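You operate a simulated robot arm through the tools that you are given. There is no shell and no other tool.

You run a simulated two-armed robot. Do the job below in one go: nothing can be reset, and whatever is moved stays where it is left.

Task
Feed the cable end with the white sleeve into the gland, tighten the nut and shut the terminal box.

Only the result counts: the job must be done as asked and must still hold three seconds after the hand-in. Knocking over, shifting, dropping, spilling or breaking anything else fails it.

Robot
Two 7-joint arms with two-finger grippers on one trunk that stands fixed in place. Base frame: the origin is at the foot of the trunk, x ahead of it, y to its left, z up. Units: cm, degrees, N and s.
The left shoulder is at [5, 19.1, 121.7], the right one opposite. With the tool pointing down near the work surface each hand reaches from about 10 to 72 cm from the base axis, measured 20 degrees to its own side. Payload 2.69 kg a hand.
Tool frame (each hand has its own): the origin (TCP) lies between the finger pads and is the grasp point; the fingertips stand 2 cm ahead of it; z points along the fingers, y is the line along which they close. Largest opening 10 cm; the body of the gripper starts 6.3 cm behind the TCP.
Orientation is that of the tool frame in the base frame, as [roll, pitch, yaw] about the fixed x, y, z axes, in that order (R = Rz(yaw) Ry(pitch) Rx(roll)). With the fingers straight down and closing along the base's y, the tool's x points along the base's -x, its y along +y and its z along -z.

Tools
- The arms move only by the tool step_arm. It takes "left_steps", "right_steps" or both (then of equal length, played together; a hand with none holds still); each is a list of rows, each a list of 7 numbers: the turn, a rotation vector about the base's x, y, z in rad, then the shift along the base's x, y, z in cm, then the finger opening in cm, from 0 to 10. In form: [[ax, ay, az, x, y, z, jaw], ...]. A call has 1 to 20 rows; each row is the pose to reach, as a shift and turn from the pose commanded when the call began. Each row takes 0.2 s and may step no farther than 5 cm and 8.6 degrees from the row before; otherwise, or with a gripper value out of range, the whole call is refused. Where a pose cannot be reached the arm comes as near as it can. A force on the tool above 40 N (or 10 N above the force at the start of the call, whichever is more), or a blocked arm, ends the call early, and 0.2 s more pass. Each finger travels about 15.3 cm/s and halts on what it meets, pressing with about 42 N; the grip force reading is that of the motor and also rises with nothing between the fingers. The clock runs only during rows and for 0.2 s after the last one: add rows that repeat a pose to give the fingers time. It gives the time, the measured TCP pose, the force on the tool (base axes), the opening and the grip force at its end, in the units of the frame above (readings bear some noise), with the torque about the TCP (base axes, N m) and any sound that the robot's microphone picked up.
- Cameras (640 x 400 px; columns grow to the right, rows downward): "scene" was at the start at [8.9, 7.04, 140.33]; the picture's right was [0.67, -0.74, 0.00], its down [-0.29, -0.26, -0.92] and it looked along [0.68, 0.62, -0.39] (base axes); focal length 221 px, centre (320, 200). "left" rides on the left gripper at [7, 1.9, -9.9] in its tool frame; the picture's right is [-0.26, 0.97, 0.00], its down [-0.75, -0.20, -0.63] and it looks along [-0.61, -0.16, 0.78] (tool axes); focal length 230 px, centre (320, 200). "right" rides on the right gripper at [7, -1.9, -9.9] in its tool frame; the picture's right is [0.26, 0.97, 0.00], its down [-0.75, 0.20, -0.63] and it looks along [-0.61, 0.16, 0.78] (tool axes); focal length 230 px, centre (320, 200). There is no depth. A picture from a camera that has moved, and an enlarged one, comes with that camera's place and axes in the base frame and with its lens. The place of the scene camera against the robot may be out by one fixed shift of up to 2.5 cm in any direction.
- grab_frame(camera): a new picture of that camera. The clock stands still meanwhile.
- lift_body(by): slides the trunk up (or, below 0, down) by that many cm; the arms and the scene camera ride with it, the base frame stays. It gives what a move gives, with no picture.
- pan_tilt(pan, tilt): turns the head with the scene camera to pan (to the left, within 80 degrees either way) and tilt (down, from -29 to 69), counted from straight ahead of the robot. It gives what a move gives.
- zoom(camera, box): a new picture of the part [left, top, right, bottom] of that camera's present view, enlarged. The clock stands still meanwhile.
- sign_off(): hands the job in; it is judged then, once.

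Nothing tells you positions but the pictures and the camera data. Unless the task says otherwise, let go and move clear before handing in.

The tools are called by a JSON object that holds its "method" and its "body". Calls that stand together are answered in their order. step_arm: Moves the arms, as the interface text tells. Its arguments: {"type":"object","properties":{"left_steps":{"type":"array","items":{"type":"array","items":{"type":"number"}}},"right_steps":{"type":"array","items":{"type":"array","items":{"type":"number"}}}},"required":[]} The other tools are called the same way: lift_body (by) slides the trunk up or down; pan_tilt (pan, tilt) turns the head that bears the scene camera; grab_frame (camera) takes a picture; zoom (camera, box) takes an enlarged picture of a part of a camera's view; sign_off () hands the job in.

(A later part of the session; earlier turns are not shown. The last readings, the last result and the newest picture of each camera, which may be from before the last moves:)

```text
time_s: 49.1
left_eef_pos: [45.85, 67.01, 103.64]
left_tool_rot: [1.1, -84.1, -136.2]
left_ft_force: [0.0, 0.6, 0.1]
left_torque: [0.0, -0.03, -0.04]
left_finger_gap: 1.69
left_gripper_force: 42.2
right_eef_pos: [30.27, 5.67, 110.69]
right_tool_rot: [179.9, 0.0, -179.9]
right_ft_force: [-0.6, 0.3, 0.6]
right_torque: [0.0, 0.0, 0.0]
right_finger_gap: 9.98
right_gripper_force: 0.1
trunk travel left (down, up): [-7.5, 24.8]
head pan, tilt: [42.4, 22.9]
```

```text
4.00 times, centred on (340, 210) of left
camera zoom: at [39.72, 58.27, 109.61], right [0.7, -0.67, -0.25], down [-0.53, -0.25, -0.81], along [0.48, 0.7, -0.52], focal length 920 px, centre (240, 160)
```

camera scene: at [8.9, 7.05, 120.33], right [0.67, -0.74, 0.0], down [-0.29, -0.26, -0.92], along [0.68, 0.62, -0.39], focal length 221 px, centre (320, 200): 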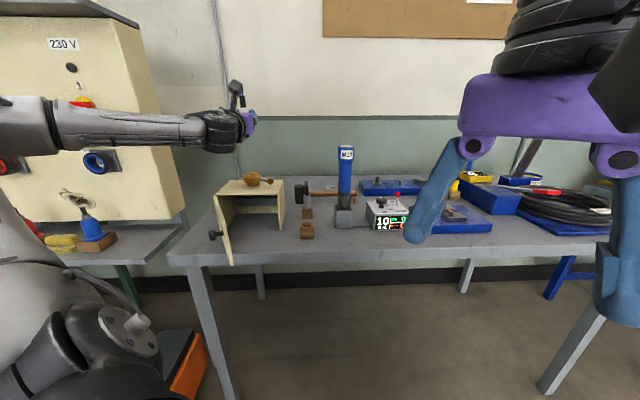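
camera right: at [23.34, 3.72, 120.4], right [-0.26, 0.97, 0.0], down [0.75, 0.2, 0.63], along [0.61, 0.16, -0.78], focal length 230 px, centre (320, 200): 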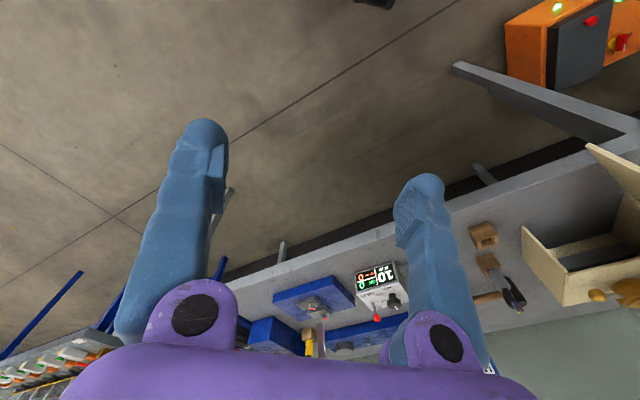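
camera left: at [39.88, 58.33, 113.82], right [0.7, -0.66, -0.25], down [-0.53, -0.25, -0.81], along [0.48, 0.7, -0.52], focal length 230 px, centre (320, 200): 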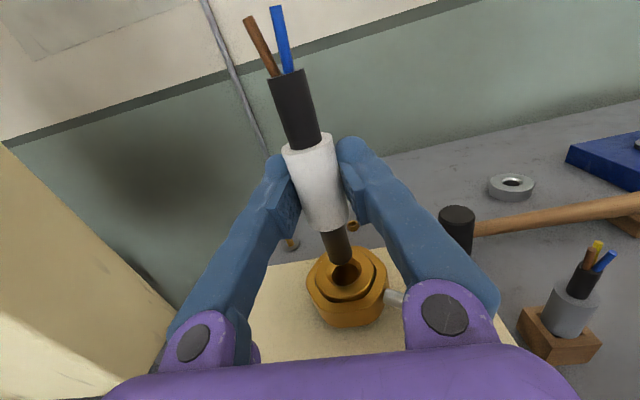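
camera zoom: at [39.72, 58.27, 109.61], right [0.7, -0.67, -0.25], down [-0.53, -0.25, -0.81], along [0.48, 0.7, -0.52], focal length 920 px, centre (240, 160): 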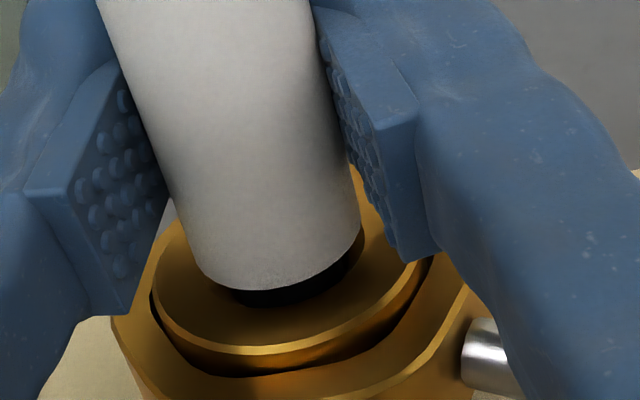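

{"method": "step_arm", "body": {"left_steps": [[0, 0, 0, 0, 0, -0.2, 0], [0, 0, 0, 0, 0, -0.4, 0], [0, 0, 0, 0, 0, -0.4, 0]]}}

{"method": "zoom", "body": {"camera": "left", "box": [280, 160, 400, 260]}}

```text
time_s: 49.9
left_eef_pos: [45.79, 66.9, 103.68]
left_tool_rot: [1.1, -83.6, -135.9]
left_ft_force: [7.5, 4.8, 13.6]
left_torque: [0.28, -0.33, 0.05]
left_finger_gap: 1.7
left_gripper_force: 42.5
right_eef_pos: [30.21, 5.51, 110.7]
right_tool_rot: [179.9, 0.0, 179.9]
right_ft_force: [-0.1, -0.2, 0.6]
right_torque: [0.02, 0.02, -0.02]
right_finger_gap: 10.01
right_gripper_force: 0.2
trunk travel left (down, up): [-7.5, 24.8]
head pan, tilt: [42.4, 22.9]
```

```text
4.00 times, centred on (340, 210) of left
camera zoom: at [39.65, 58.2, 109.52], right [0.7, -0.66, -0.25], down [-0.52, -0.24, -0.82], along [0.48, 0.71, -0.52], focal length 920 px, centre (240, 160)
```

zoom: 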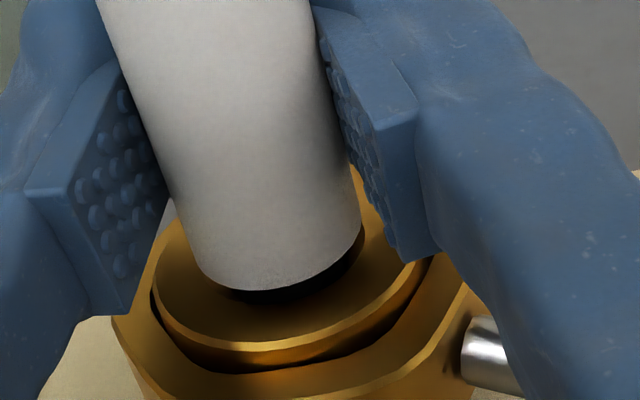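

The rod bottom has reached the hole floor, so it is fully inserted. I'll relax the downward push, then open the fingers slowly.

{"method": "step_arm", "body": {"left_steps": [[0, 0, 0, 0, 0, 0.2, 0], [0, 0, 0, 0, 0, 0.35, 0], [0, 0, 0, 0, 0, 0.35, 0]]}}

{"method": "step_arm", "body": {"left_steps": [[0, 0, 0, 0, 0, 0, 2.0], [0, 0, 0, 0, 0, 0, 2.6], [0, 0, 0, 0, 0, 0, 3.2], [0, 0, 0, 0, 0, 0, 4], [0, 0, 0, 0, 0, 0, 5], [0, 0, 0, 0, 0, 0, 6], [0, 0, 0, 0, 0, 0, 6]]}}

{"method": "grab_frame", "body": {"camera": "left"}}

{"method": "zoom", "body": {"camera": "scene", "box": [220, 130, 310, 220]}}

```text
time_s: 50.7
left_eef_pos: [45.91, 67.04, 103.62]
left_tool_rot: [1.1, -84.1, -136.2]
left_ft_force: [1.2, 4.5, 8.4]
left_torque: [0.27, -0.14, -0.01]
left_finger_gap: 1.68
left_gripper_force: 42.1
right_eef_pos: [30.27, 5.6, 110.73]
right_tool_rot: [180.0, 0.0, -180.0]
right_ft_force: [-0.6, -0.1, 0.0]
right_torque: [0.0, -0.03, 0.01]
right_finger_gap: 10.01
right_gripper_force: 0.1
trunk travel left (down, up): [-7.5, 24.8]
head pan, tilt: [42.4, 22.9]
```

```text
time_s: 52.3
left_eef_pos: [45.89, 67.02, 103.58]
left_tool_rot: [1.2, -83.9, -136.3]
left_ft_force: [0.8, -0.9, -0.2]
left_torque: [0.0, -0.01, 0.0]
left_finger_gap: 6.01
left_gripper_force: 0.1
right_eef_pos: [30.28, 5.56, 110.62]
right_tool_rot: [-180.0, 0.0, -180.0]
right_ft_force: [0.8, 0.5, 0.4]
right_torque: [0.01, 0.0, 0.02]
right_finger_gap: 10.0
right_gripper_force: 0.1
trunk travel left (down, up): [-7.5, 24.8]
head pan, tilt: [42.4, 22.9]
```

```text
taken
camera left: at [39.72, 58.26, 109.58], right [0.7, -0.67, -0.25], down [-0.53, -0.25, -0.81], along [0.48, 0.7, -0.52], focal length 230 px, centre (320, 200)
```

left: 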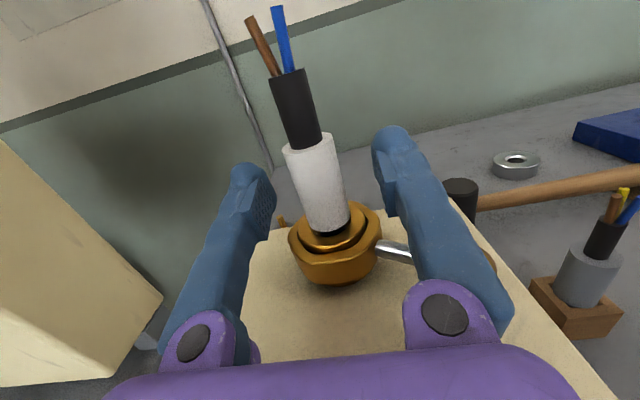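

```text
4.44 times, centred on (265, 175) of scene
camera zoom: at [8.9, 7.04, 120.33], right [0.67, -0.74, 0.0], down [-0.29, -0.26, -0.92], along [0.68, 0.62, -0.39], focal length 982 px, centre (564, 311)
```

zoom: 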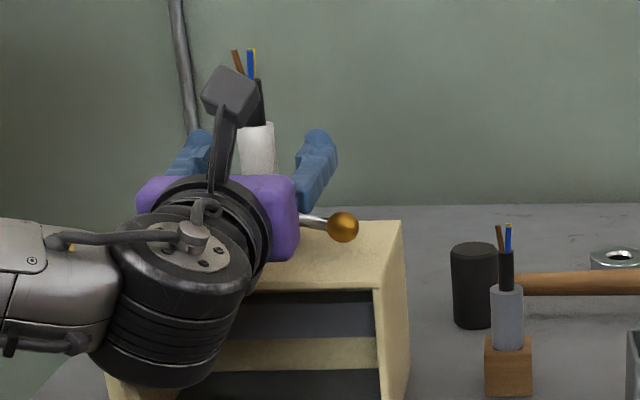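

The stub stands upright in the gland on its own. I'll retreat straight up with the jaws open around it.

{"method": "step_arm", "body": {"left_steps": [[0, 0, 0, 0, 0, 1.5, 6], [0, 0, 0, 0, 0, 4, 6], [0, 0, 0, 0, 0, 8, 6], [0, 0, 0, 0, 0, 12, 6], [0, 0, 0, 0, 0, 14, 6], [0, 0, 0, 0, 0, 14, 6]]}}

{"method": "grab_frame", "body": {"camera": "left"}}

{"method": "zoom", "body": {"camera": "scene", "box": [200, 110, 340, 210]}}

```text
time_s: 53.7
left_eef_pos: [45.87, 66.99, 117.6]
left_tool_rot: [0.9, -84.0, -135.9]
left_ft_force: [-1.1, 0.1, 0.1]
left_torque: [0.04, -0.02, -0.03]
left_finger_gap: 5.99
left_gripper_force: 0.0
right_eef_pos: [30.27, 5.53, 110.6]
right_tool_rot: [-179.9, 0.0, 179.9]
right_ft_force: [-0.6, -0.4, -0.2]
right_torque: [0.02, 0.0, 0.01]
right_finger_gap: 10.01
right_gripper_force: 0.1
trunk travel left (down, up): [-7.5, 24.8]
head pan, tilt: [42.4, 22.9]
```

```text
taken
camera left: at [39.71, 58.22, 123.54], right [0.7, -0.67, -0.26], down [-0.53, -0.25, -0.81], along [0.48, 0.7, -0.52], focal length 230 px, centre (320, 200)
```

left: 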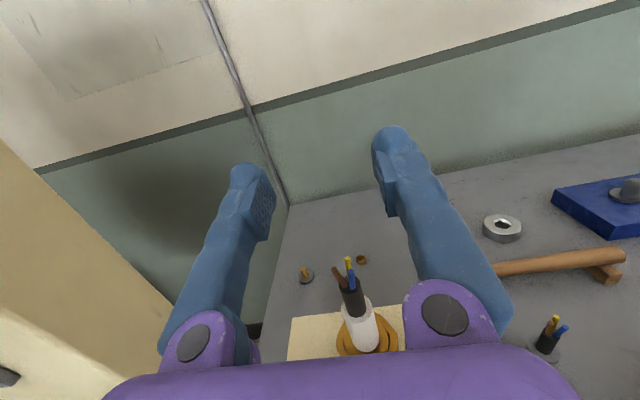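

```text
4.00 times, centred on (270, 160) of scene
camera zoom: at [8.9, 7.04, 120.33], right [0.67, -0.74, 0.0], down [-0.29, -0.26, -0.92], along [0.68, 0.62, -0.39], focal length 884 px, centre (520, 360)
```

zoom: 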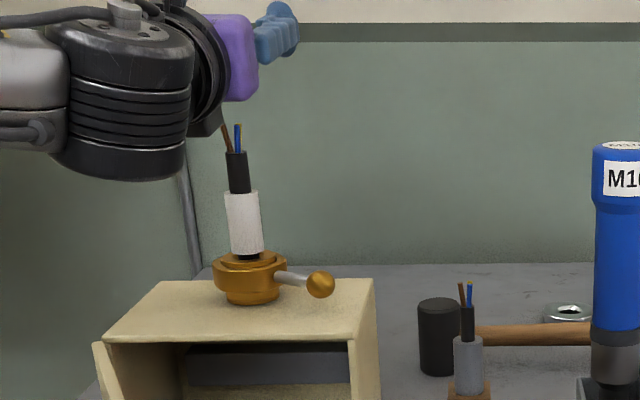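

The stub stays in the gland. I'll raise the trunk back up and return the left hand to the fingers-down posture by reversing the cone motion.

{"method": "lift_body", "body": {"by": 20}}

{"method": "step_arm", "body": {"left_steps": [[0, 0, 0, -0.5, -3.5, 0, 8], [0, 0, 0, -1, -7, -1, 8], [-0.02, 0.02, 0, -2, -10.5, -4, 8], [-0.04, 0.04, 0, -3, -13.5, -8, 8], [-0.06, 0.06, 0, -4, -15.5, -12, 8], [-0.0742, 0.0742, 0, -4.3, -17.2, -16, 8], [-0.0742, 0.0742, 0, -4.3, -17.2, -17, 8]]}}

{"method": "grab_frame", "body": {"camera": "scene"}}

```text
time_s: 55.8
left_eef_pos: [45.82, 67.01, 137.48]
left_tool_rot: [1.1, -84.0, -136.1]
left_ft_force: [-0.4, 0.2, -0.6]
left_torque: [0.02, 0.01, -0.01]
left_finger_gap: 5.99
left_gripper_force: 0.0
right_eef_pos: [30.32, 5.57, 130.75]
right_tool_rot: [-180.0, -0.1, -180.0]
right_ft_force: [0.8, 0.5, -0.3]
right_torque: [0.04, 0.0, 0.0]
right_finger_gap: 10.01
right_gripper_force: 0.0
trunk travel left (down, up): [-27.5, 4.8]
head pan, tilt: [42.4, 22.9]
```

```text
refused: row 4 steps farther than a row can; nothing moved
```

```text
taken
camera scene: at [8.91, 7.04, 140.32], right [0.67, -0.74, 0.0], down [-0.29, -0.26, -0.92], along [0.68, 0.62, -0.39], focal length 221 px, centre (320, 200)
```

scene: 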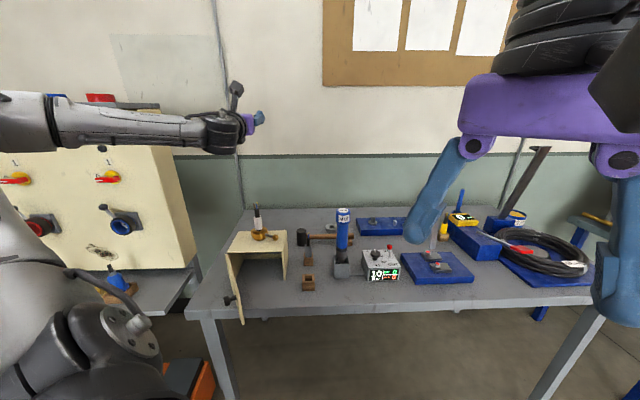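

{"method": "step_arm", "body": {"left_steps": [[0, 0, 0, -0.5, -3.5, 0, 8], [0, 0, 0, -1, -7, -1, 8], [-0.01, 0.01, 0, -1.5, -10, -3.5, 8], [-0.02, 0.02, 0, -2.3, -12.5, -7, 8], [-0.035, 0.035, 0, -3, -14.5, -10.5, 8], [-0.055, 0.055, 0, -3.7, -16.2, -14, 8], [-0.0742, 0.0742, 0, -4.3, -17.2, -17, 8], [-0.0742, 0.0742, 0, -4.3, -17.2, -17, 8]]}}

{"method": "step_arm", "body": {"left_steps": [[0.07, 0.07, -0.099, 0, 0, 0, 8], [0.14, 0.14, -0.198, 0, 0, 0, 8], [0.21, 0.21, -0.297, 0, 0, 0, 8], [0.28, 0.28, -0.396, 0, 0, 0, 8], [0.35, 0.35, -0.495, 0, 0, 0, 8], [0.42, 0.42, -0.594, 0, 0, 0, 8], [0.49, 0.49, -0.693, 0, 0, 0, 8], [0.56, 0.56, -0.792, 0, 0, 0, 8], [0.63, 0.63, -0.891, 0, 0, 0, 8], [0.7, 0.7, -0.99, 0, 0, 0, 8], [0.77, 0.77, -1.089, 0, 0, 0, 8], [0.84, 0.84, -1.188, 0, 0, 0, 8]]}}

{"method": "grab_frame", "body": {"camera": "scene"}}

```text
time_s: 57.6
left_eef_pos: [41.53, 49.72, 120.6]
left_tool_rot: [84.7, -89.9, 140.3]
left_ft_force: [-0.3, -1.5, 0.1]
left_torque: [-0.01, -0.04, -0.04]
left_finger_gap: 8.0
left_gripper_force: 0.0
right_eef_pos: [30.28, 5.58, 130.6]
right_tool_rot: [-180.0, 0.1, 179.9]
right_ft_force: [-0.6, 0.2, 0.2]
right_torque: [0.03, -0.05, -0.01]
right_finger_gap: 10.0
right_gripper_force: 0.1
trunk travel left (down, up): [-27.5, 4.8]
head pan, tilt: [42.4, 22.9]
```

```text
time_s: 60.2
left_eef_pos: [41.56, 49.75, 120.42]
left_tool_rot: [-128.3, -26.4, -83.2]
left_ft_force: [0.1, -0.2, 0.1]
left_torque: [0.03, -0.02, -0.01]
left_finger_gap: 7.99
left_gripper_force: 0.1
left hand out of reach, approached as far as the arm can: row 1, 2, 3
right_eef_pos: [30.31, 5.67, 130.55]
right_tool_rot: [180.0, 0.0, 180.0]
right_ft_force: [-0.3, -0.6, -0.1]
right_torque: [-0.02, -0.02, 0.02]
right_finger_gap: 10.03
right_gripper_force: 0.0
trunk travel left (down, up): [-27.5, 4.8]
head pan, tilt: [42.4, 22.9]
```

```text
taken
camera scene: at [8.92, 7.07, 140.32], right [0.67, -0.74, 0.0], down [-0.29, -0.26, -0.92], along [0.68, 0.62, -0.39], focal length 221 px, centre (320, 200)
```

scene: 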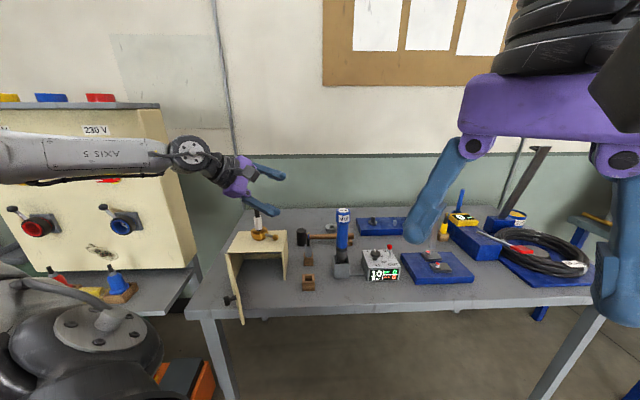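

{"method": "step_arm", "body": {"left_steps": [[0.07, 0.07, -0.099, 0, 0, 0, 8], [0.14, 0.14, -0.198, 0, 0, 0, 8], [0.21, 0.21, -0.297, 0, 0, 0, 8], [0.28, 0.28, -0.396, 0, 0, 0, 8], [0.35, 0.35, -0.495, 0, 0, 0, 8], [0.42, 0.42, -0.594, 0, 0, 0, 8], [0.49, 0.49, -0.693, 0, 0, 0, 8], [0.56, 0.56, -0.792, 0, 0, 0, 8], [0.63, 0.63, -0.891, 0, 0, 0, 8], [0.7, 0.7, -0.99, 0, 0, 0, 8], [0.731, 0.731, -1.0335, 0, 0, 0, 8], [0.731, 0.731, -1.0335, 0, 0, 0, 8]]}}

{"method": "grab_frame", "body": {"camera": "scene"}}

{"method": "grab_frame", "body": {"camera": "left"}}

```text
time_s: 62.8
left_eef_pos: [41.5, 49.84, 120.54]
left_tool_rot: [179.8, -0.1, -135.0]
left_ft_force: [0.2, 0.2, 0.1]
left_torque: [0.03, -0.01, -0.01]
left_finger_gap: 8.0
left_gripper_force: 0.1
right_eef_pos: [30.28, 5.61, 130.63]
right_tool_rot: [179.9, -0.1, 180.0]
right_ft_force: [0.0, -0.1, 0.6]
right_torque: [0.02, -0.01, 0.04]
right_finger_gap: 10.01
right_gripper_force: 0.1
trunk travel left (down, up): [-27.5, 4.8]
head pan, tilt: [42.4, 22.9]
```

```text
taken
camera scene: at [8.9, 7.04, 140.33], right [0.67, -0.74, 0.0], down [-0.29, -0.26, -0.92], along [0.68, 0.62, -0.39], focal length 221 px, centre (320, 200)
```

scene: 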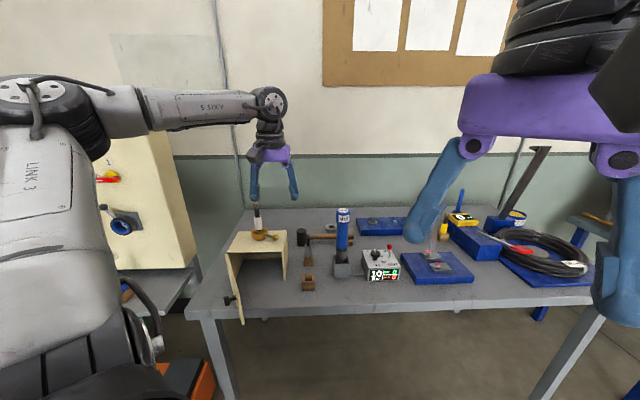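

```text
taken
camera left: at [35.33, 46.12, 130.49], right [-0.5, 0.87, 0.0], down [0.67, 0.39, 0.63], along [0.54, 0.32, -0.78], focal length 230 px, centre (320, 200)
```

left: 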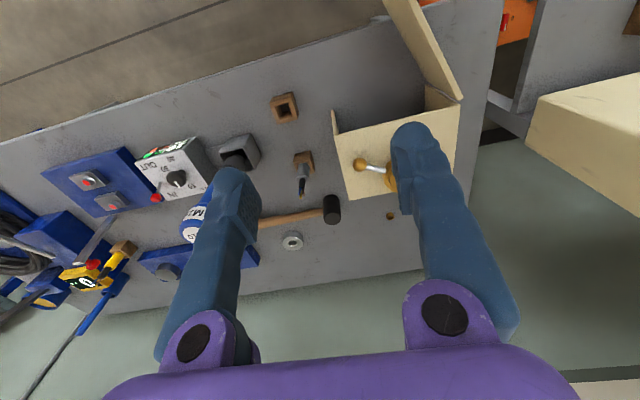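

The hand is back to fingers-down. To tighten, the lever must sweep clockwise seen from above, towards the front. I'll close the fingers, pitch about 30°, and come down on the far side of the ball, clear of the cable.

{"method": "step_arm", "body": {"left_steps": [[0.0926, -0.0926, 0, 2.3, 2.8, -1.5, 0], [0.1851, -0.1851, 0, 4.6, 5.6, -3, 0], [0.2777, -0.2777, 0, 6.9, 8.4, -5, 0], [0.3702, -0.3702, 0, 9.12, 11.25, -7, 0], [0.3702, -0.3702, 0, 9.12, 11.25, -10, 0], [0.3702, -0.3702, 0, 9.12, 11.25, -10, 0]]}}

{"method": "grab_frame", "body": {"camera": "left"}}

{"method": "zoom", "body": {"camera": "scene", "box": [200, 150, 340, 270]}}

```text
time_s: 64.2
left_eef_pos: [50.69, 61.08, 110.39]
left_tool_rot: [-180.0, 30.0, -134.8]
left_ft_force: [-1.1, -0.2, -0.8]
left_torque: [0.0, -0.01, 0.04]
left_finger_gap: 0.0
left_gripper_force: 29.8
right_eef_pos: [30.14, 5.53, 130.63]
right_tool_rot: [180.0, 0.0, 179.9]
right_ft_force: [-0.6, 0.4, -0.5]
right_torque: [0.0, 0.04, -0.01]
right_finger_gap: 9.99
right_gripper_force: 0.1
trunk travel left (down, up): [-27.5, 4.8]
head pan, tilt: [42.4, 22.9]
```

```text
taken
camera left: at [41.66, 54.6, 115.61], right [-0.53, 0.84, 0.13], down [0.38, 0.1, 0.92], along [0.76, 0.53, -0.37], focal length 230 px, centre (320, 200)
```

left: 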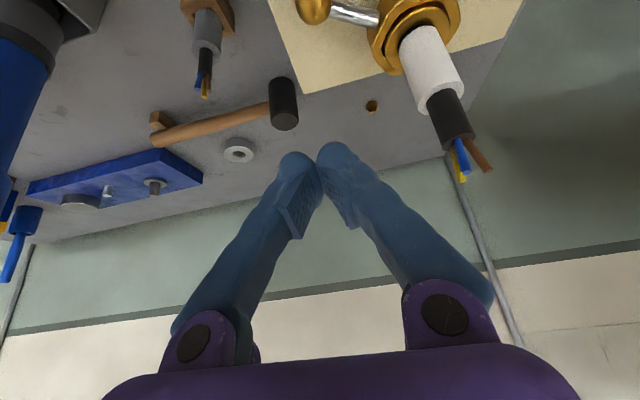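

```text
3.33 times, centred on (270, 210) of scene
camera zoom: at [8.88, 7.02, 140.33], right [0.67, -0.74, 0.0], down [-0.29, -0.26, -0.92], along [0.68, 0.62, -0.39], focal length 737 px, centre (487, 167)
```

zoom: 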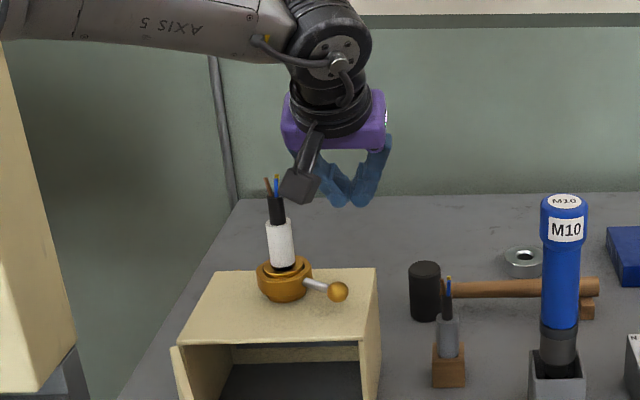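

{"method": "step_arm", "body": {"left_steps": [[0, 0, 0, 0, 0, -4, 0], [0, 0, 0, 0, 0, -7, 0], [0, 0, 0, 0, 0, -8.5, 0], [0, 0, 0, 0, 0, -9.5, 0], [0, 0, 0, 0, 0, -9.5, 0]]}}

{"method": "grab_frame", "body": {"camera": "left"}}

{"method": "zoom", "body": {"camera": "scene", "box": [220, 190, 320, 270]}}

```text
time_s: 65.4
left_eef_pos: [50.67, 61.09, 101.06]
left_tool_rot: [-180.0, 30.1, -134.9]
left_ft_force: [0.3, -0.7, 0.0]
left_torque: [-0.02, -0.05, 0.0]
left_finger_gap: 0.0
left_gripper_force: 29.4
right_eef_pos: [30.28, 5.53, 130.56]
right_tool_rot: [180.0, 0.0, 180.0]
right_ft_force: [0.3, 0.1, 0.4]
right_torque: [0.0, -0.01, -0.04]
right_finger_gap: 9.99
right_gripper_force: 0.0
trunk travel left (down, up): [-27.5, 4.8]
head pan, tilt: [42.4, 22.9]
```

```text
taken
camera left: at [41.62, 54.58, 106.17], right [-0.53, 0.84, 0.13], down [0.38, 0.1, 0.92], along [0.76, 0.53, -0.37], focal length 230 px, centre (320, 200)
```

left: 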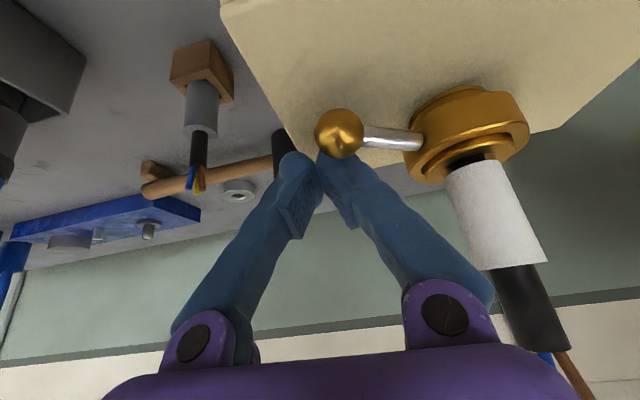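

```text
5.00 times, centred on (270, 230) of scene
camera zoom: at [8.89, 7.03, 140.33], right [0.67, -0.74, 0.0], down [-0.29, -0.26, -0.92], along [0.68, 0.62, -0.39], focal length 1105 px, centre (570, 50)
```

zoom: 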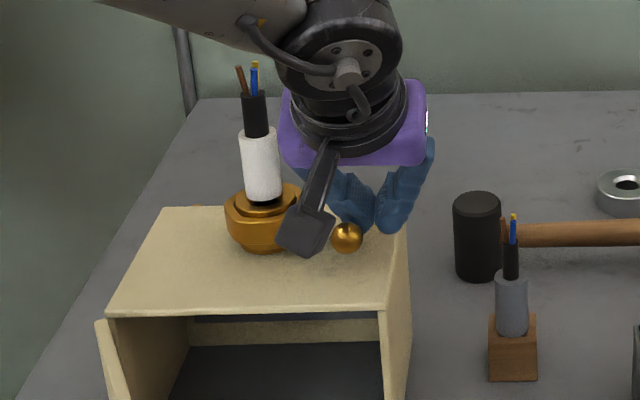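

The fingertips are right behind the ball on the far side. I'll begin pulling the lever clockwise along its arc.

{"method": "step_arm", "body": {"left_steps": [[0, 0, 0, -0.49, -0.2, 0, 0], [0, 0, 0, -0.976, -0.396, 0, 0], [0, 0, 0, -1.53, -0.71, 0, 0], [0, 0, 0, -2.08, -1.03, 0, 0], [0, 0, 0, -2.67, -1.25, 0, 0], [0, 0, 0, -3.27, -1.46, 0, 0], [0, 0, 0, -3.27, -1.46, 0, 0]]}}

{"method": "grab_frame", "body": {"camera": "left"}}

{"method": "zoom", "body": {"camera": "scene", "box": [220, 190, 320, 270]}}

```text
time_s: 67.0
left_eef_pos: [47.27, 59.53, 100.99]
left_tool_rot: [180.0, 30.0, -135.0]
left_ft_force: [-0.1, 0.4, 0.2]
left_torque: [0.0, -0.01, 0.02]
left_finger_gap: 0.0
left_gripper_force: 29.1
right_eef_pos: [30.25, 5.58, 130.57]
right_tool_rot: [179.9, 0.0, -179.9]
right_ft_force: [0.0, 0.3, 0.5]
right_torque: [0.01, -0.02, -0.04]
right_finger_gap: 10.0
right_gripper_force: 0.0
trunk travel left (down, up): [-27.5, 4.8]
head pan, tilt: [42.4, 22.9]
```

```text
taken
camera left: at [38.31, 53.09, 106.15], right [-0.53, 0.84, 0.13], down [0.38, 0.1, 0.92], along [0.76, 0.53, -0.37], focal length 230 px, centre (320, 200)
```

left: 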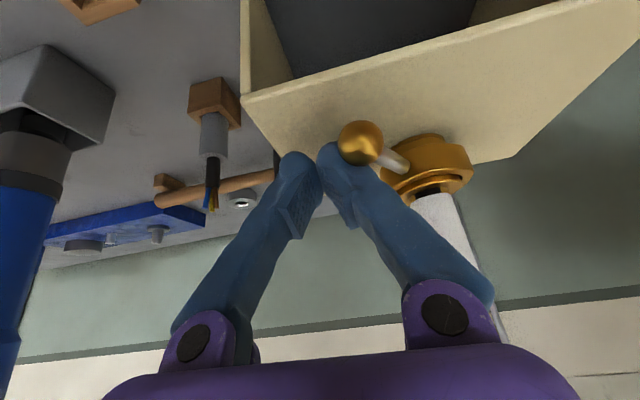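

```text
5.00 times, centred on (270, 230) of scene
camera zoom: at [8.9, 7.03, 140.33], right [0.67, -0.74, 0.0], down [-0.29, -0.26, -0.92], along [0.68, 0.62, -0.39], focal length 1105 px, centre (570, 50)
```

zoom: 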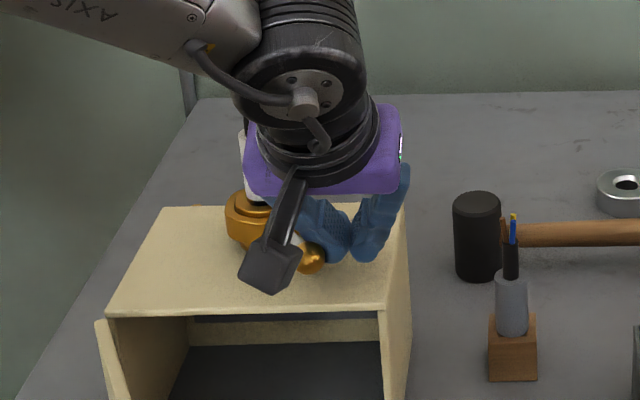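

The lever moves easily. I'll continue the arc.

{"method": "step_arm", "body": {"left_steps": [[0, 0, 0, -0.63, -0.12, 0, 0], [0, 0, 0, -1.26, -0.22, 0, 0], [0, 0, 0, -1.9, -0.24, 0, 0], [0, 0, 0, -2.53, -0.22, 0, 0], [0, 0, 0, -3.15, -0.12, 0, 0], [0, 0, 0, -3.78, 0.0, 0, 0], [0, 0, 0, -4.38, 0.2, 0, 0], [0, 0, 0, -4.97, 0.43, 0, 0], [0, 0, 0, -4.97, 0.43, 0, 0]]}}

{"method": "grab_frame", "body": {"camera": "left"}}

{"method": "zoom", "body": {"camera": "scene", "box": [220, 190, 320, 270]}}

```text
time_s: 69.0
left_eef_pos: [42.37, 59.99, 101.03]
left_tool_rot: [-180.0, 30.0, -135.0]
left_ft_force: [-0.1, -0.3, -0.8]
left_torque: [0.01, 0.03, 0.0]
left_finger_gap: 0.0
left_gripper_force: 29.4
right_eef_pos: [30.04, 5.69, 130.63]
right_tool_rot: [180.0, 0.0, -180.0]
right_ft_force: [0.4, 0.4, -0.4]
right_torque: [0.04, 0.05, 0.01]
right_finger_gap: 10.01
right_gripper_force: 0.0
trunk travel left (down, up): [-27.5, 4.8]
head pan, tilt: [42.4, 22.9]
```

```text
taken
camera left: at [33.33, 53.53, 106.17], right [-0.53, 0.84, 0.13], down [0.38, 0.1, 0.92], along [0.76, 0.53, -0.37], focal length 230 px, centre (320, 200)
```

left: 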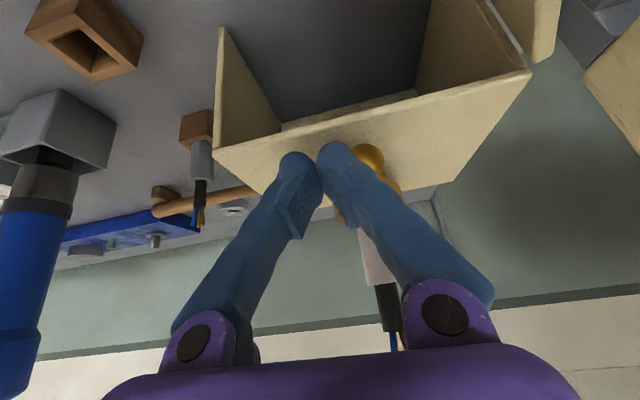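

```text
5.00 times, centred on (270, 230) of scene
camera zoom: at [8.9, 7.04, 140.33], right [0.67, -0.74, 0.0], down [-0.29, -0.26, -0.92], along [0.68, 0.62, -0.39], focal length 1105 px, centre (570, 50)
```

zoom: 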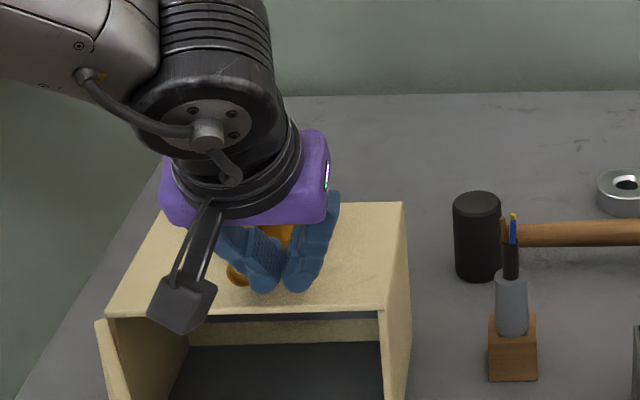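

{"method": "step_arm", "body": {"left_steps": [[0, 0, 0, -0.566, 0.297, 0, 0], [0, 0, 0, -1.1, 0.636, 0, 0], [0, 0, 0, -1.61, 1.03, 0, 0], [0, 0, 0, -2.08, 1.457, 0, 0], [0, 0, 0, -2.507, 1.928, 0, 0], [0, 0, 0, -2.9, 2.43, 0, 0], [0, 0, 0, -2.9, 2.43, 0, 0]]}}

{"method": "zoom", "body": {"camera": "scene", "box": [200, 190, 320, 290]}}

{"method": "grab_frame", "body": {"camera": "left"}}

```text
time_s: 70.6
left_eef_pos: [39.46, 62.51, 101.07]
left_tool_rot: [180.0, 30.0, -134.9]
left_ft_force: [0.6, 0.2, 0.1]
left_torque: [-0.02, -0.02, -0.04]
left_finger_gap: 0.0
left_gripper_force: 29.4
right_eef_pos: [30.19, 5.74, 130.58]
right_tool_rot: [-180.0, 0.0, 179.9]
right_ft_force: [-0.5, 0.5, 0.1]
right_torque: [-0.02, 0.01, -0.01]
right_finger_gap: 10.02
right_gripper_force: 0.0
trunk travel left (down, up): [-27.5, 4.8]
head pan, tilt: [42.4, 22.9]
```

```text
4.00 times, centred on (260, 240) of scene
camera zoom: at [8.9, 7.02, 140.33], right [0.67, -0.74, 0.0], down [-0.29, -0.26, -0.92], along [0.68, 0.62, -0.39], focal length 884 px, centre (560, 40)
```

zoom: 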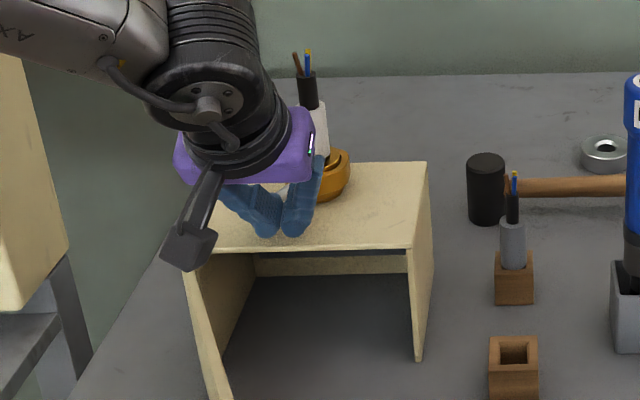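

```text
taken
camera left: at [30.46, 55.96, 106.19], right [-0.53, 0.84, 0.13], down [0.38, 0.1, 0.92], along [0.76, 0.53, -0.37], focal length 230 px, centre (320, 200)
```

left: 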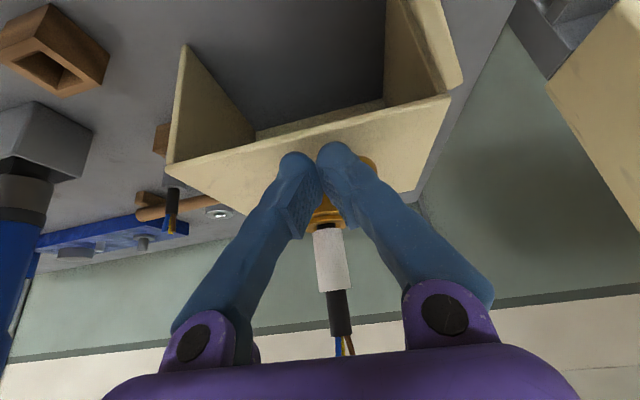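

{"method": "step_arm", "body": {"left_steps": [[0, 0, 0, -0.339, 0.537, 0, 0], [0, 0, 0, -0.636, 1.103, 0, 0], [0, 0, 0, -0.88, 1.686, 0, 0], [0, 0, 0, -1.068, 2.298, 0, 0], [0, 0, 0, -1.068, 2.298, 0, 0]]}}

{"method": "zoom", "body": {"camera": "scene", "box": [200, 190, 320, 290]}}

{"method": "grab_frame", "body": {"camera": "left"}}

```text
time_s: 71.8
left_eef_pos: [38.58, 64.25, 101.63]
left_tool_rot: [-180.0, 30.5, -135.0]
left_ft_force: [2.4, -25.5, 18.0]
left_torque: [0.1, -0.05, -0.18]
left_finger_gap: 0.02
left_gripper_force: 29.8
right_eef_pos: [30.14, 5.1, 130.66]
right_tool_rot: [179.7, 0.0, -180.0]
right_ft_force: [0.0, -0.6, 1.0]
right_torque: [0.0, -0.02, 0.01]
right_finger_gap: 10.0
right_gripper_force: 0.1
trunk travel left (down, up): [-27.5, 4.8]
head pan, tilt: [42.4, 22.9]
```

```text
4.00 times, centred on (260, 240) of scene
camera zoom: at [8.8, 6.49, 140.4], right [0.67, -0.74, 0.0], down [-0.29, -0.26, -0.92], along [0.68, 0.62, -0.39], focal length 884 px, centre (560, 40)
```

zoom: 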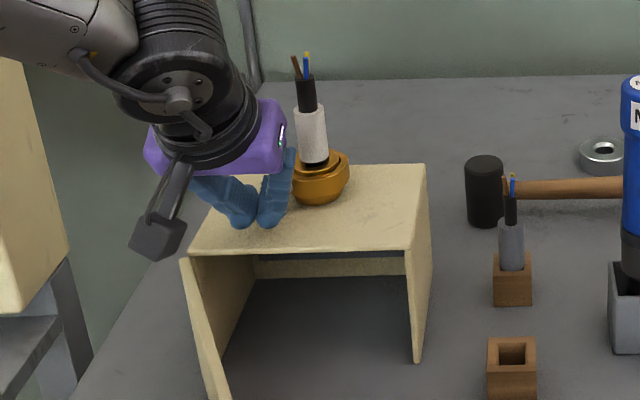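

```text
taken
camera left: at [29.49, 57.88, 106.67], right [-0.53, 0.84, 0.13], down [0.37, 0.09, 0.92], along [0.77, 0.53, -0.36], focal length 230 px, centre (320, 200)
```

left: 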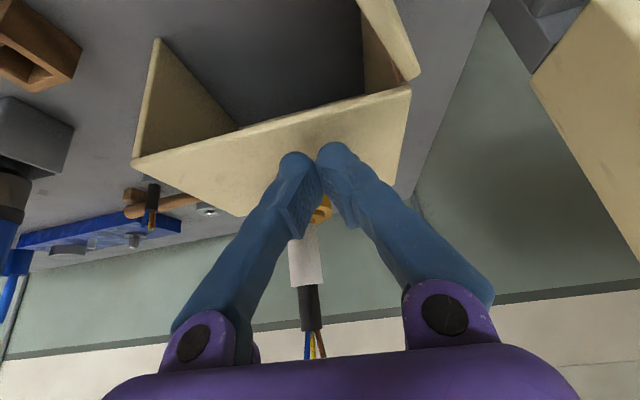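

The lever has hit a firm stop at about 25 N, after turning roughly 100°. I'll back off, rise, and check where the lever rests.

{"method": "step_arm", "body": {"left_steps": [[0, 0, 0, 0.3, -0.8, 0.3, 0], [0, 0, 0, 0.6, -1.6, 0.6, 0], [0, 0, 0, 0.6, -2.4, 2, 0], [0, 0, 0, 0.6, -3, 6, 0], [0, 0, 0, 0, -4, 10, 0], [0, 0, 0, -2, -6, 13, 0], [0, 0, 0, -2, -6, 13, 0]]}}

{"method": "zoom", "body": {"camera": "scene", "box": [200, 190, 320, 290]}}

{"method": "grab_frame", "body": {"camera": "left"}}

```text
time_s: 73.4
left_eef_pos: [36.51, 58.75, 113.97]
left_tool_rot: [-180.0, 30.0, -134.9]
left_ft_force: [-0.4, 0.4, -0.2]
left_torque: [0.01, 0.01, 0.02]
left_finger_gap: 0.0
left_gripper_force: 28.9
right_eef_pos: [30.22, 5.75, 130.61]
right_tool_rot: [-180.0, -0.1, -180.0]
right_ft_force: [0.3, 0.3, -0.6]
right_torque: [0.0, 0.02, 0.0]
right_finger_gap: 9.98
right_gripper_force: 0.1
trunk travel left (down, up): [-27.5, 4.8]
head pan, tilt: [42.4, 22.9]
```

```text
4.00 times, centred on (260, 240) of scene
camera zoom: at [8.97, 7.1, 140.31], right [0.67, -0.74, 0.0], down [-0.29, -0.26, -0.92], along [0.68, 0.62, -0.39], focal length 884 px, centre (560, 40)
```

zoom: 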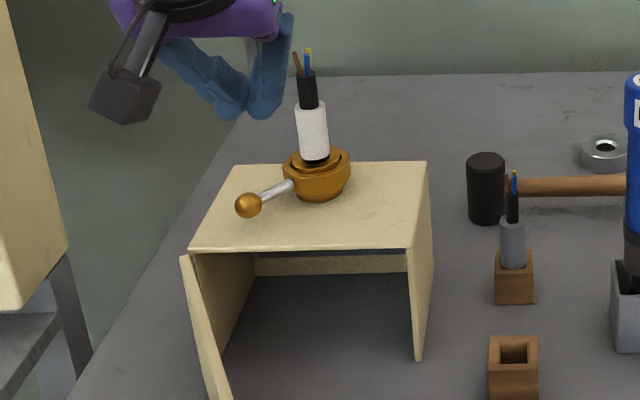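

```text
taken
camera left: at [27.4, 52.35, 119.15], right [-0.53, 0.84, 0.13], down [0.38, 0.1, 0.92], along [0.76, 0.53, -0.37], focal length 230 px, centre (320, 200)
```

left: 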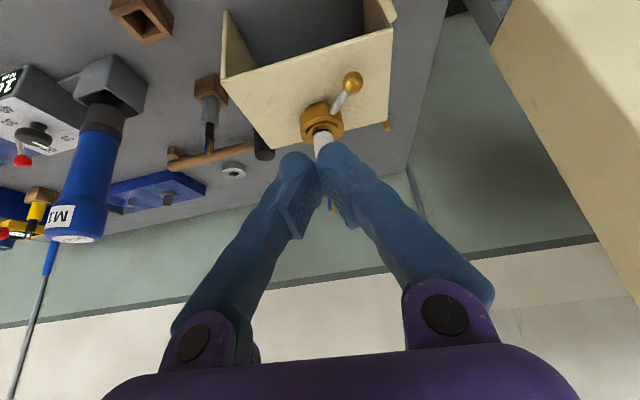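

The lever now points left-front after about a 104° turn. I'll push once more, a bit lower and harder, to confirm it is really at its tight stop.

{"method": "step_arm", "body": {"left_steps": [[0, 0, 0, 1, 2, -4, 0], [0, 0, 0, 2, 4, -8, 0], [0, 0, 0, 2, 4, -11.5, 0], [0, 0, 0, 2, 4, -13.4, 0], [0, 0, 0, 2, 4, -13.4, 0]]}}

{"method": "grab_frame", "body": {"camera": "left"}}

{"method": "step_arm", "body": {"left_steps": [[0, 0, 0, 0, 0.4, 0, 0], [0, 0, 0, 0, 0.8, 0, 0], [0, 0, 0, 0, 1.1, 0, 0], [0, 0, 0, 0, 1.4, 0, 0], [0, 0, 0, 0, 1.6, 0, 0], [0, 0, 0, 0, 1.8, 0, 0], [0, 0, 0, 0, 1.8, 0, 0]]}}

{"method": "zoom", "body": {"camera": "scene", "box": [200, 190, 320, 290]}}

```text
time_s: 74.6
left_eef_pos: [38.4, 62.78, 100.55]
left_tool_rot: [180.0, 30.2, -134.8]
left_ft_force: [-0.5, 0.3, -0.5]
left_torque: [-0.03, 0.0, -0.01]
left_finger_gap: 0.0
left_gripper_force: 30.1
right_eef_pos: [30.23, 5.69, 130.73]
right_tool_rot: [180.0, 0.0, 179.9]
right_ft_force: [-0.3, -0.1, 0.2]
right_torque: [0.01, -0.02, 0.02]
right_finger_gap: 9.99
right_gripper_force: 0.1
trunk travel left (down, up): [-27.5, 4.8]
head pan, tilt: [42.4, 22.9]
```

```text
taken
camera left: at [29.41, 56.22, 105.74], right [-0.53, 0.84, 0.13], down [0.38, 0.1, 0.92], along [0.76, 0.53, -0.37], focal length 230 px, centre (320, 200)
```

left: 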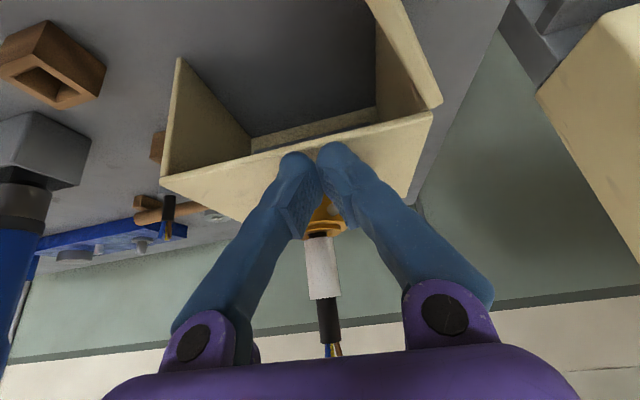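

```text
time_s: 76.2
left_eef_pos: [38.49, 63.81, 100.73]
left_tool_rot: [-179.8, 29.7, -135.1]
left_ft_force: [-3.7, -37.8, -4.7]
left_torque: [-0.3, -0.14, -0.03]
left_finger_gap: 0.0
left_gripper_force: 29.1
right_eef_pos: [30.24, 5.12, 130.45]
right_tool_rot: [179.7, 0.0, -179.9]
right_ft_force: [-0.1, -0.4, 0.2]
right_torque: [0.0, -0.02, -0.01]
right_finger_gap: 10.0
right_gripper_force: 0.1
trunk travel left (down, up): [-27.5, 4.8]
head pan, tilt: [42.4, 22.9]
```

```text
4.00 times, centred on (260, 240) of scene
camera zoom: at [8.88, 6.6, 140.35], right [0.67, -0.74, 0.0], down [-0.29, -0.26, -0.92], along [0.68, 0.62, -0.39], focal length 884 px, centre (560, 40)
```

zoom: 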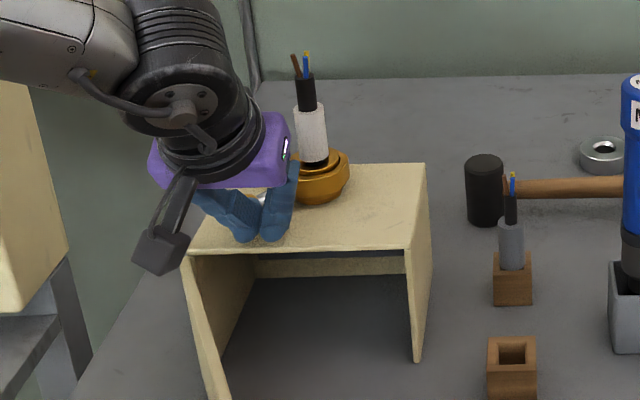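

At 38 N (about 2.6 Nm) the lever doesn't move, so the nut is at its tight stop. I'll back off and rise, then look at the door.

{"method": "step_arm", "body": {"left_steps": [[0, 0, 0, 0, -1, 0, 0], [0, 0, 0, 0, -2, 0.5, 0], [0, 0, 0, 0, -3, 2, 0], [0, 0, 0, -1, -4, 6, 0], [0, 0, 0, -3, -6, 9.5, 0], [0, 0, 0, -5, -8, 13, 0], [0, 0, 0, -7, -10, 16, 0], [0, 0, 0, -9, -12, 18, 0], [0, 0, 0, -9, -12, 18, 0]]}}

{"method": "grab_frame", "body": {"camera": "left"}}

{"method": "zoom", "body": {"camera": "scene", "box": [180, 190, 340, 330]}}

```text
time_s: 78.2
left_eef_pos: [29.42, 52.54, 118.78]
left_tool_rot: [-180.0, 30.1, -134.8]
left_ft_force: [0.0, -0.1, -0.6]
left_torque: [0.01, 0.01, -0.01]
left_finger_gap: 0.0
left_gripper_force: 29.3
right_eef_pos: [30.21, 5.6, 130.51]
right_tool_rot: [-180.0, 0.0, 180.0]
right_ft_force: [0.1, 0.3, -0.3]
right_torque: [-0.01, -0.02, 0.0]
right_finger_gap: 10.01
right_gripper_force: 0.2
trunk travel left (down, up): [-27.5, 4.8]
head pan, tilt: [42.4, 22.9]
```

```text
taken
camera left: at [20.35, 46.04, 123.86], right [-0.53, 0.84, 0.13], down [0.38, 0.1, 0.92], along [0.76, 0.53, -0.37], focal length 230 px, centre (320, 200)
```

left: 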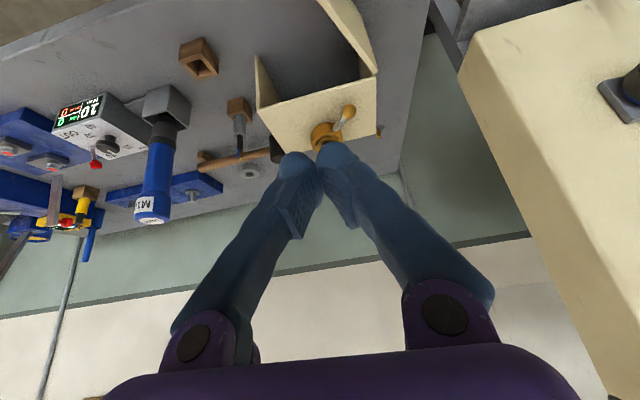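

```text
2.86 times, centred on (260, 260) of scene
camera zoom: at [8.95, 7.07, 140.32], right [0.67, -0.74, 0.0], down [-0.29, -0.26, -0.92], along [0.68, 0.62, -0.39], focal length 632 px, centre (491, 29)
```

zoom: 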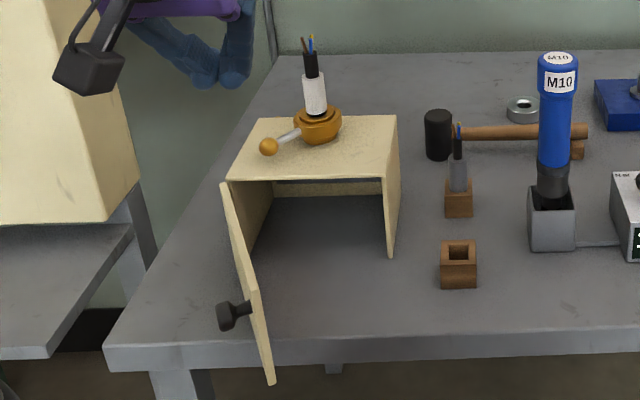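

The box hasn't moved, the cable stands and the nut lever is at its stop. Next is the door, so I'll reposition the hand to view its outer face and knob.

{"method": "step_arm", "body": {"left_steps": [[-0.0926, 0.0926, 0, -2.5, -0.5, 0, 0], [-0.1851, 0.1851, 0, -5, -1, 0, 0], [-0.2777, 0.2777, 0, -7.5, -1.5, 0, 0], [-0.3702, 0.3702, 0, -9.5, -2, 0, 0], [-0.3702, 0.3702, 0, -9.5, -2, 0, 0]]}}

{"method": "grab_frame", "body": {"camera": "left"}}

{"method": "grab_frame", "body": {"camera": "scene"}}

```text
time_s: 79.4
left_eef_pos: [19.88, 50.55, 118.69]
left_tool_rot: [179.9, 0.0, -134.9]
left_ft_force: [0.4, -0.5, 0.4]
left_torque: [0.02, 0.0, 0.04]
left_finger_gap: 0.0
left_gripper_force: 30.0
right_eef_pos: [30.26, 5.68, 130.53]
right_tool_rot: [180.0, 0.1, -180.0]
right_ft_force: [0.4, 0.1, -0.9]
right_torque: [0.0, -0.02, -0.02]
right_finger_gap: 9.99
right_gripper_force: 0.1
trunk travel left (down, up): [-27.5, 4.8]
head pan, tilt: [42.4, 22.9]
```

```text
taken
camera left: at [13.68, 46.94, 128.65], right [-0.5, 0.86, 0.0], down [0.67, 0.39, 0.63], along [0.54, 0.32, -0.78], focal length 230 px, centre (320, 200)
```

left: 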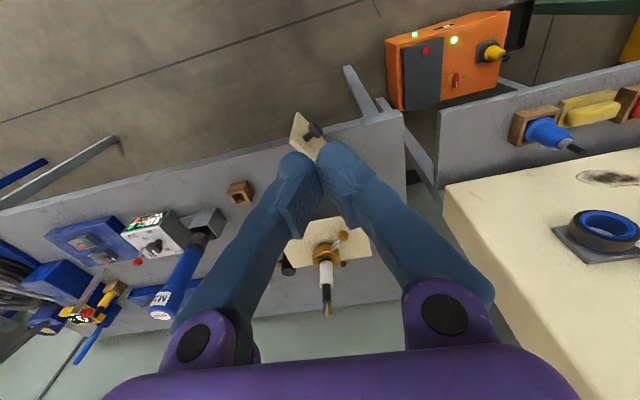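

```text
taken
camera scene: at [8.89, 7.02, 140.33], right [0.67, -0.74, 0.0], down [-0.29, -0.26, -0.92], along [0.68, 0.62, -0.39], focal length 221 px, centre (320, 200)
```

scene: 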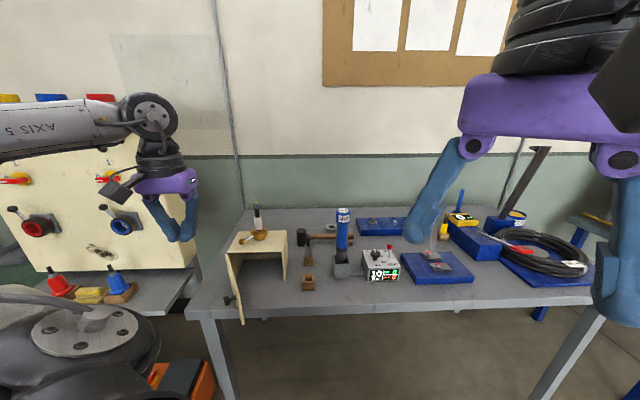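

{"method": "step_arm", "body": {"left_steps": [[0, 0, 0, 0, 0, 0, 10], [0, 0, 0, 0, 0, 0, 10], [0, 0, 0, 0, 0, 0, 10]]}}

{"method": "zoom", "body": {"camera": "left", "box": [250, 90, 410, 260]}}

{"method": "zoom", "body": {"camera": "left", "box": [280, 100, 360, 180]}}

```text
time_s: 80.2
left_eef_pos: [19.88, 50.53, 118.59]
left_tool_rot: [-180.0, 0.0, -134.9]
left_ft_force: [1.3, -0.1, 0.0]
left_torque: [-0.03, 0.01, -0.01]
left_finger_gap: 10.0
left_gripper_force: 0.1
right_eef_pos: [30.31, 5.69, 130.66]
right_tool_rot: [180.0, 0.0, 179.9]
right_ft_force: [-0.9, 0.1, -0.3]
right_torque: [-0.02, 0.03, 0.03]
right_finger_gap: 9.99
right_gripper_force: 0.1
trunk travel left (down, up): [-27.5, 4.8]
head pan, tilt: [42.4, 22.9]
```

```text
2.35 times, centred on (330, 175) of left
camera zoom: at [13.7, 46.94, 128.63], right [-0.5, 0.86, 0.0], down [0.67, 0.39, 0.63], along [0.54, 0.32, -0.78], focal length 541 px, centre (296, 259)
```

zoom: 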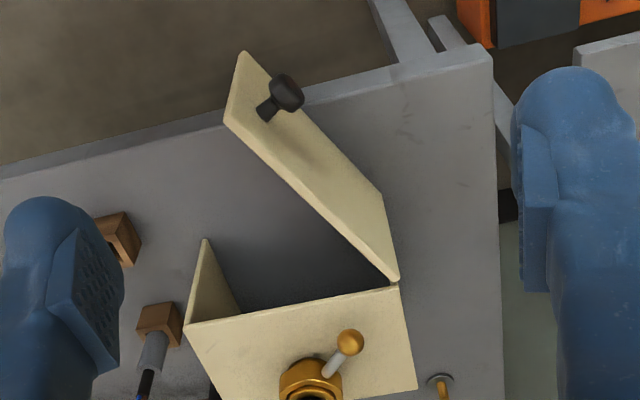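

```text
5.00 times, centred on (320, 140) of left
camera zoom: at [13.7, 46.94, 128.63], right [-0.5, 0.86, 0.0], down [0.67, 0.39, 0.63], along [0.54, 0.32, -0.78], focal length 1150 px, centre (320, 500)
```

zoom: 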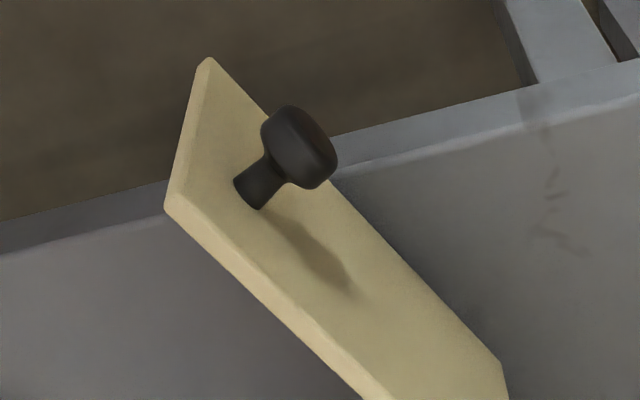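

I now have the door geometry: hinge at about [33.4, 67.3], free end at about [28.1, 50.4], and about 61° still to close. I'll yaw the closed hand to face the outer side and descend beside the knob, nearer the hinge.

{"method": "step_arm", "body": {"left_steps": [[0, 0, -0.135, 0, 1, 0, 0], [0, 0, -0.27, 0, 2, -1, 0], [0, 0, -0.405, 0.5, 3, -2, 0], [0, 0, -0.54, 1, 4, -3, 0], [0, 0, -0.675, 1.5, 5, -4, 0], [0, 0, -0.81, 2, 6, -5, 0], [0, 0, -0.945, 2.5, 7, -6, 0], [0, 0, -1.082, 3, 8, -7, 0], [0, 0, -1.082, 3, 8, -7, 0]]}}

{"method": "grab_frame", "body": {"camera": "left"}}

{"method": "grab_frame", "body": {"camera": "scene"}}

```text
time_s: 82.2
left_eef_pos: [29.38, 48.46, 113.64]
left_tool_rot: [-178.7, 0.2, 165.6]
left_ft_force: [-0.3, -0.1, 0.3]
left_torque: [0.0, 0.0, 0.01]
left_finger_gap: 0.0
left_gripper_force: 29.1
left hand out of reach, approached as far as the arm can: row 6, 7, 8, 9
right_eef_pos: [30.42, 5.36, 130.67]
right_tool_rot: [179.7, -0.1, -179.9]
right_ft_force: [-0.1, 0.0, 0.7]
right_torque: [0.01, -0.01, -0.01]
right_finger_gap: 10.02
right_gripper_force: 0.1
trunk travel left (down, up): [-27.5, 4.8]
head pan, tilt: [42.4, 22.9]
```

```text
taken
camera left: at [23.15, 52.25, 123.55], right [0.49, 0.87, -0.02], down [0.68, -0.37, 0.64], along [0.55, -0.32, -0.77], focal length 230 px, centre (320, 200)
```

left: 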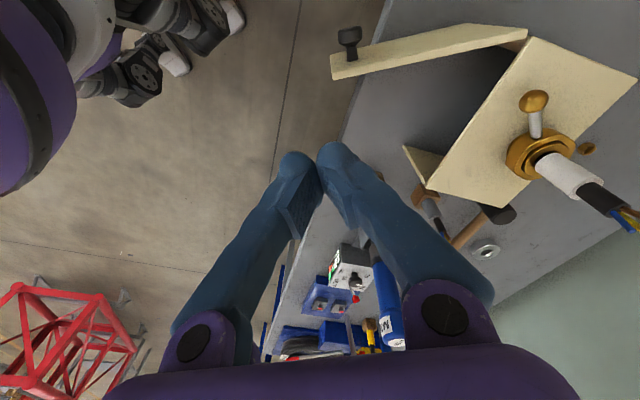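

```text
taken
camera scene: at [8.94, 6.79, 140.34], right [0.67, -0.74, 0.0], down [-0.29, -0.26, -0.92], along [0.68, 0.62, -0.39], focal length 221 px, centre (320, 200)
```

scene: 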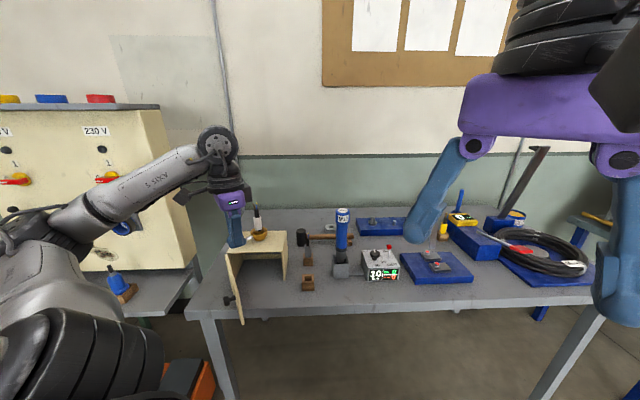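

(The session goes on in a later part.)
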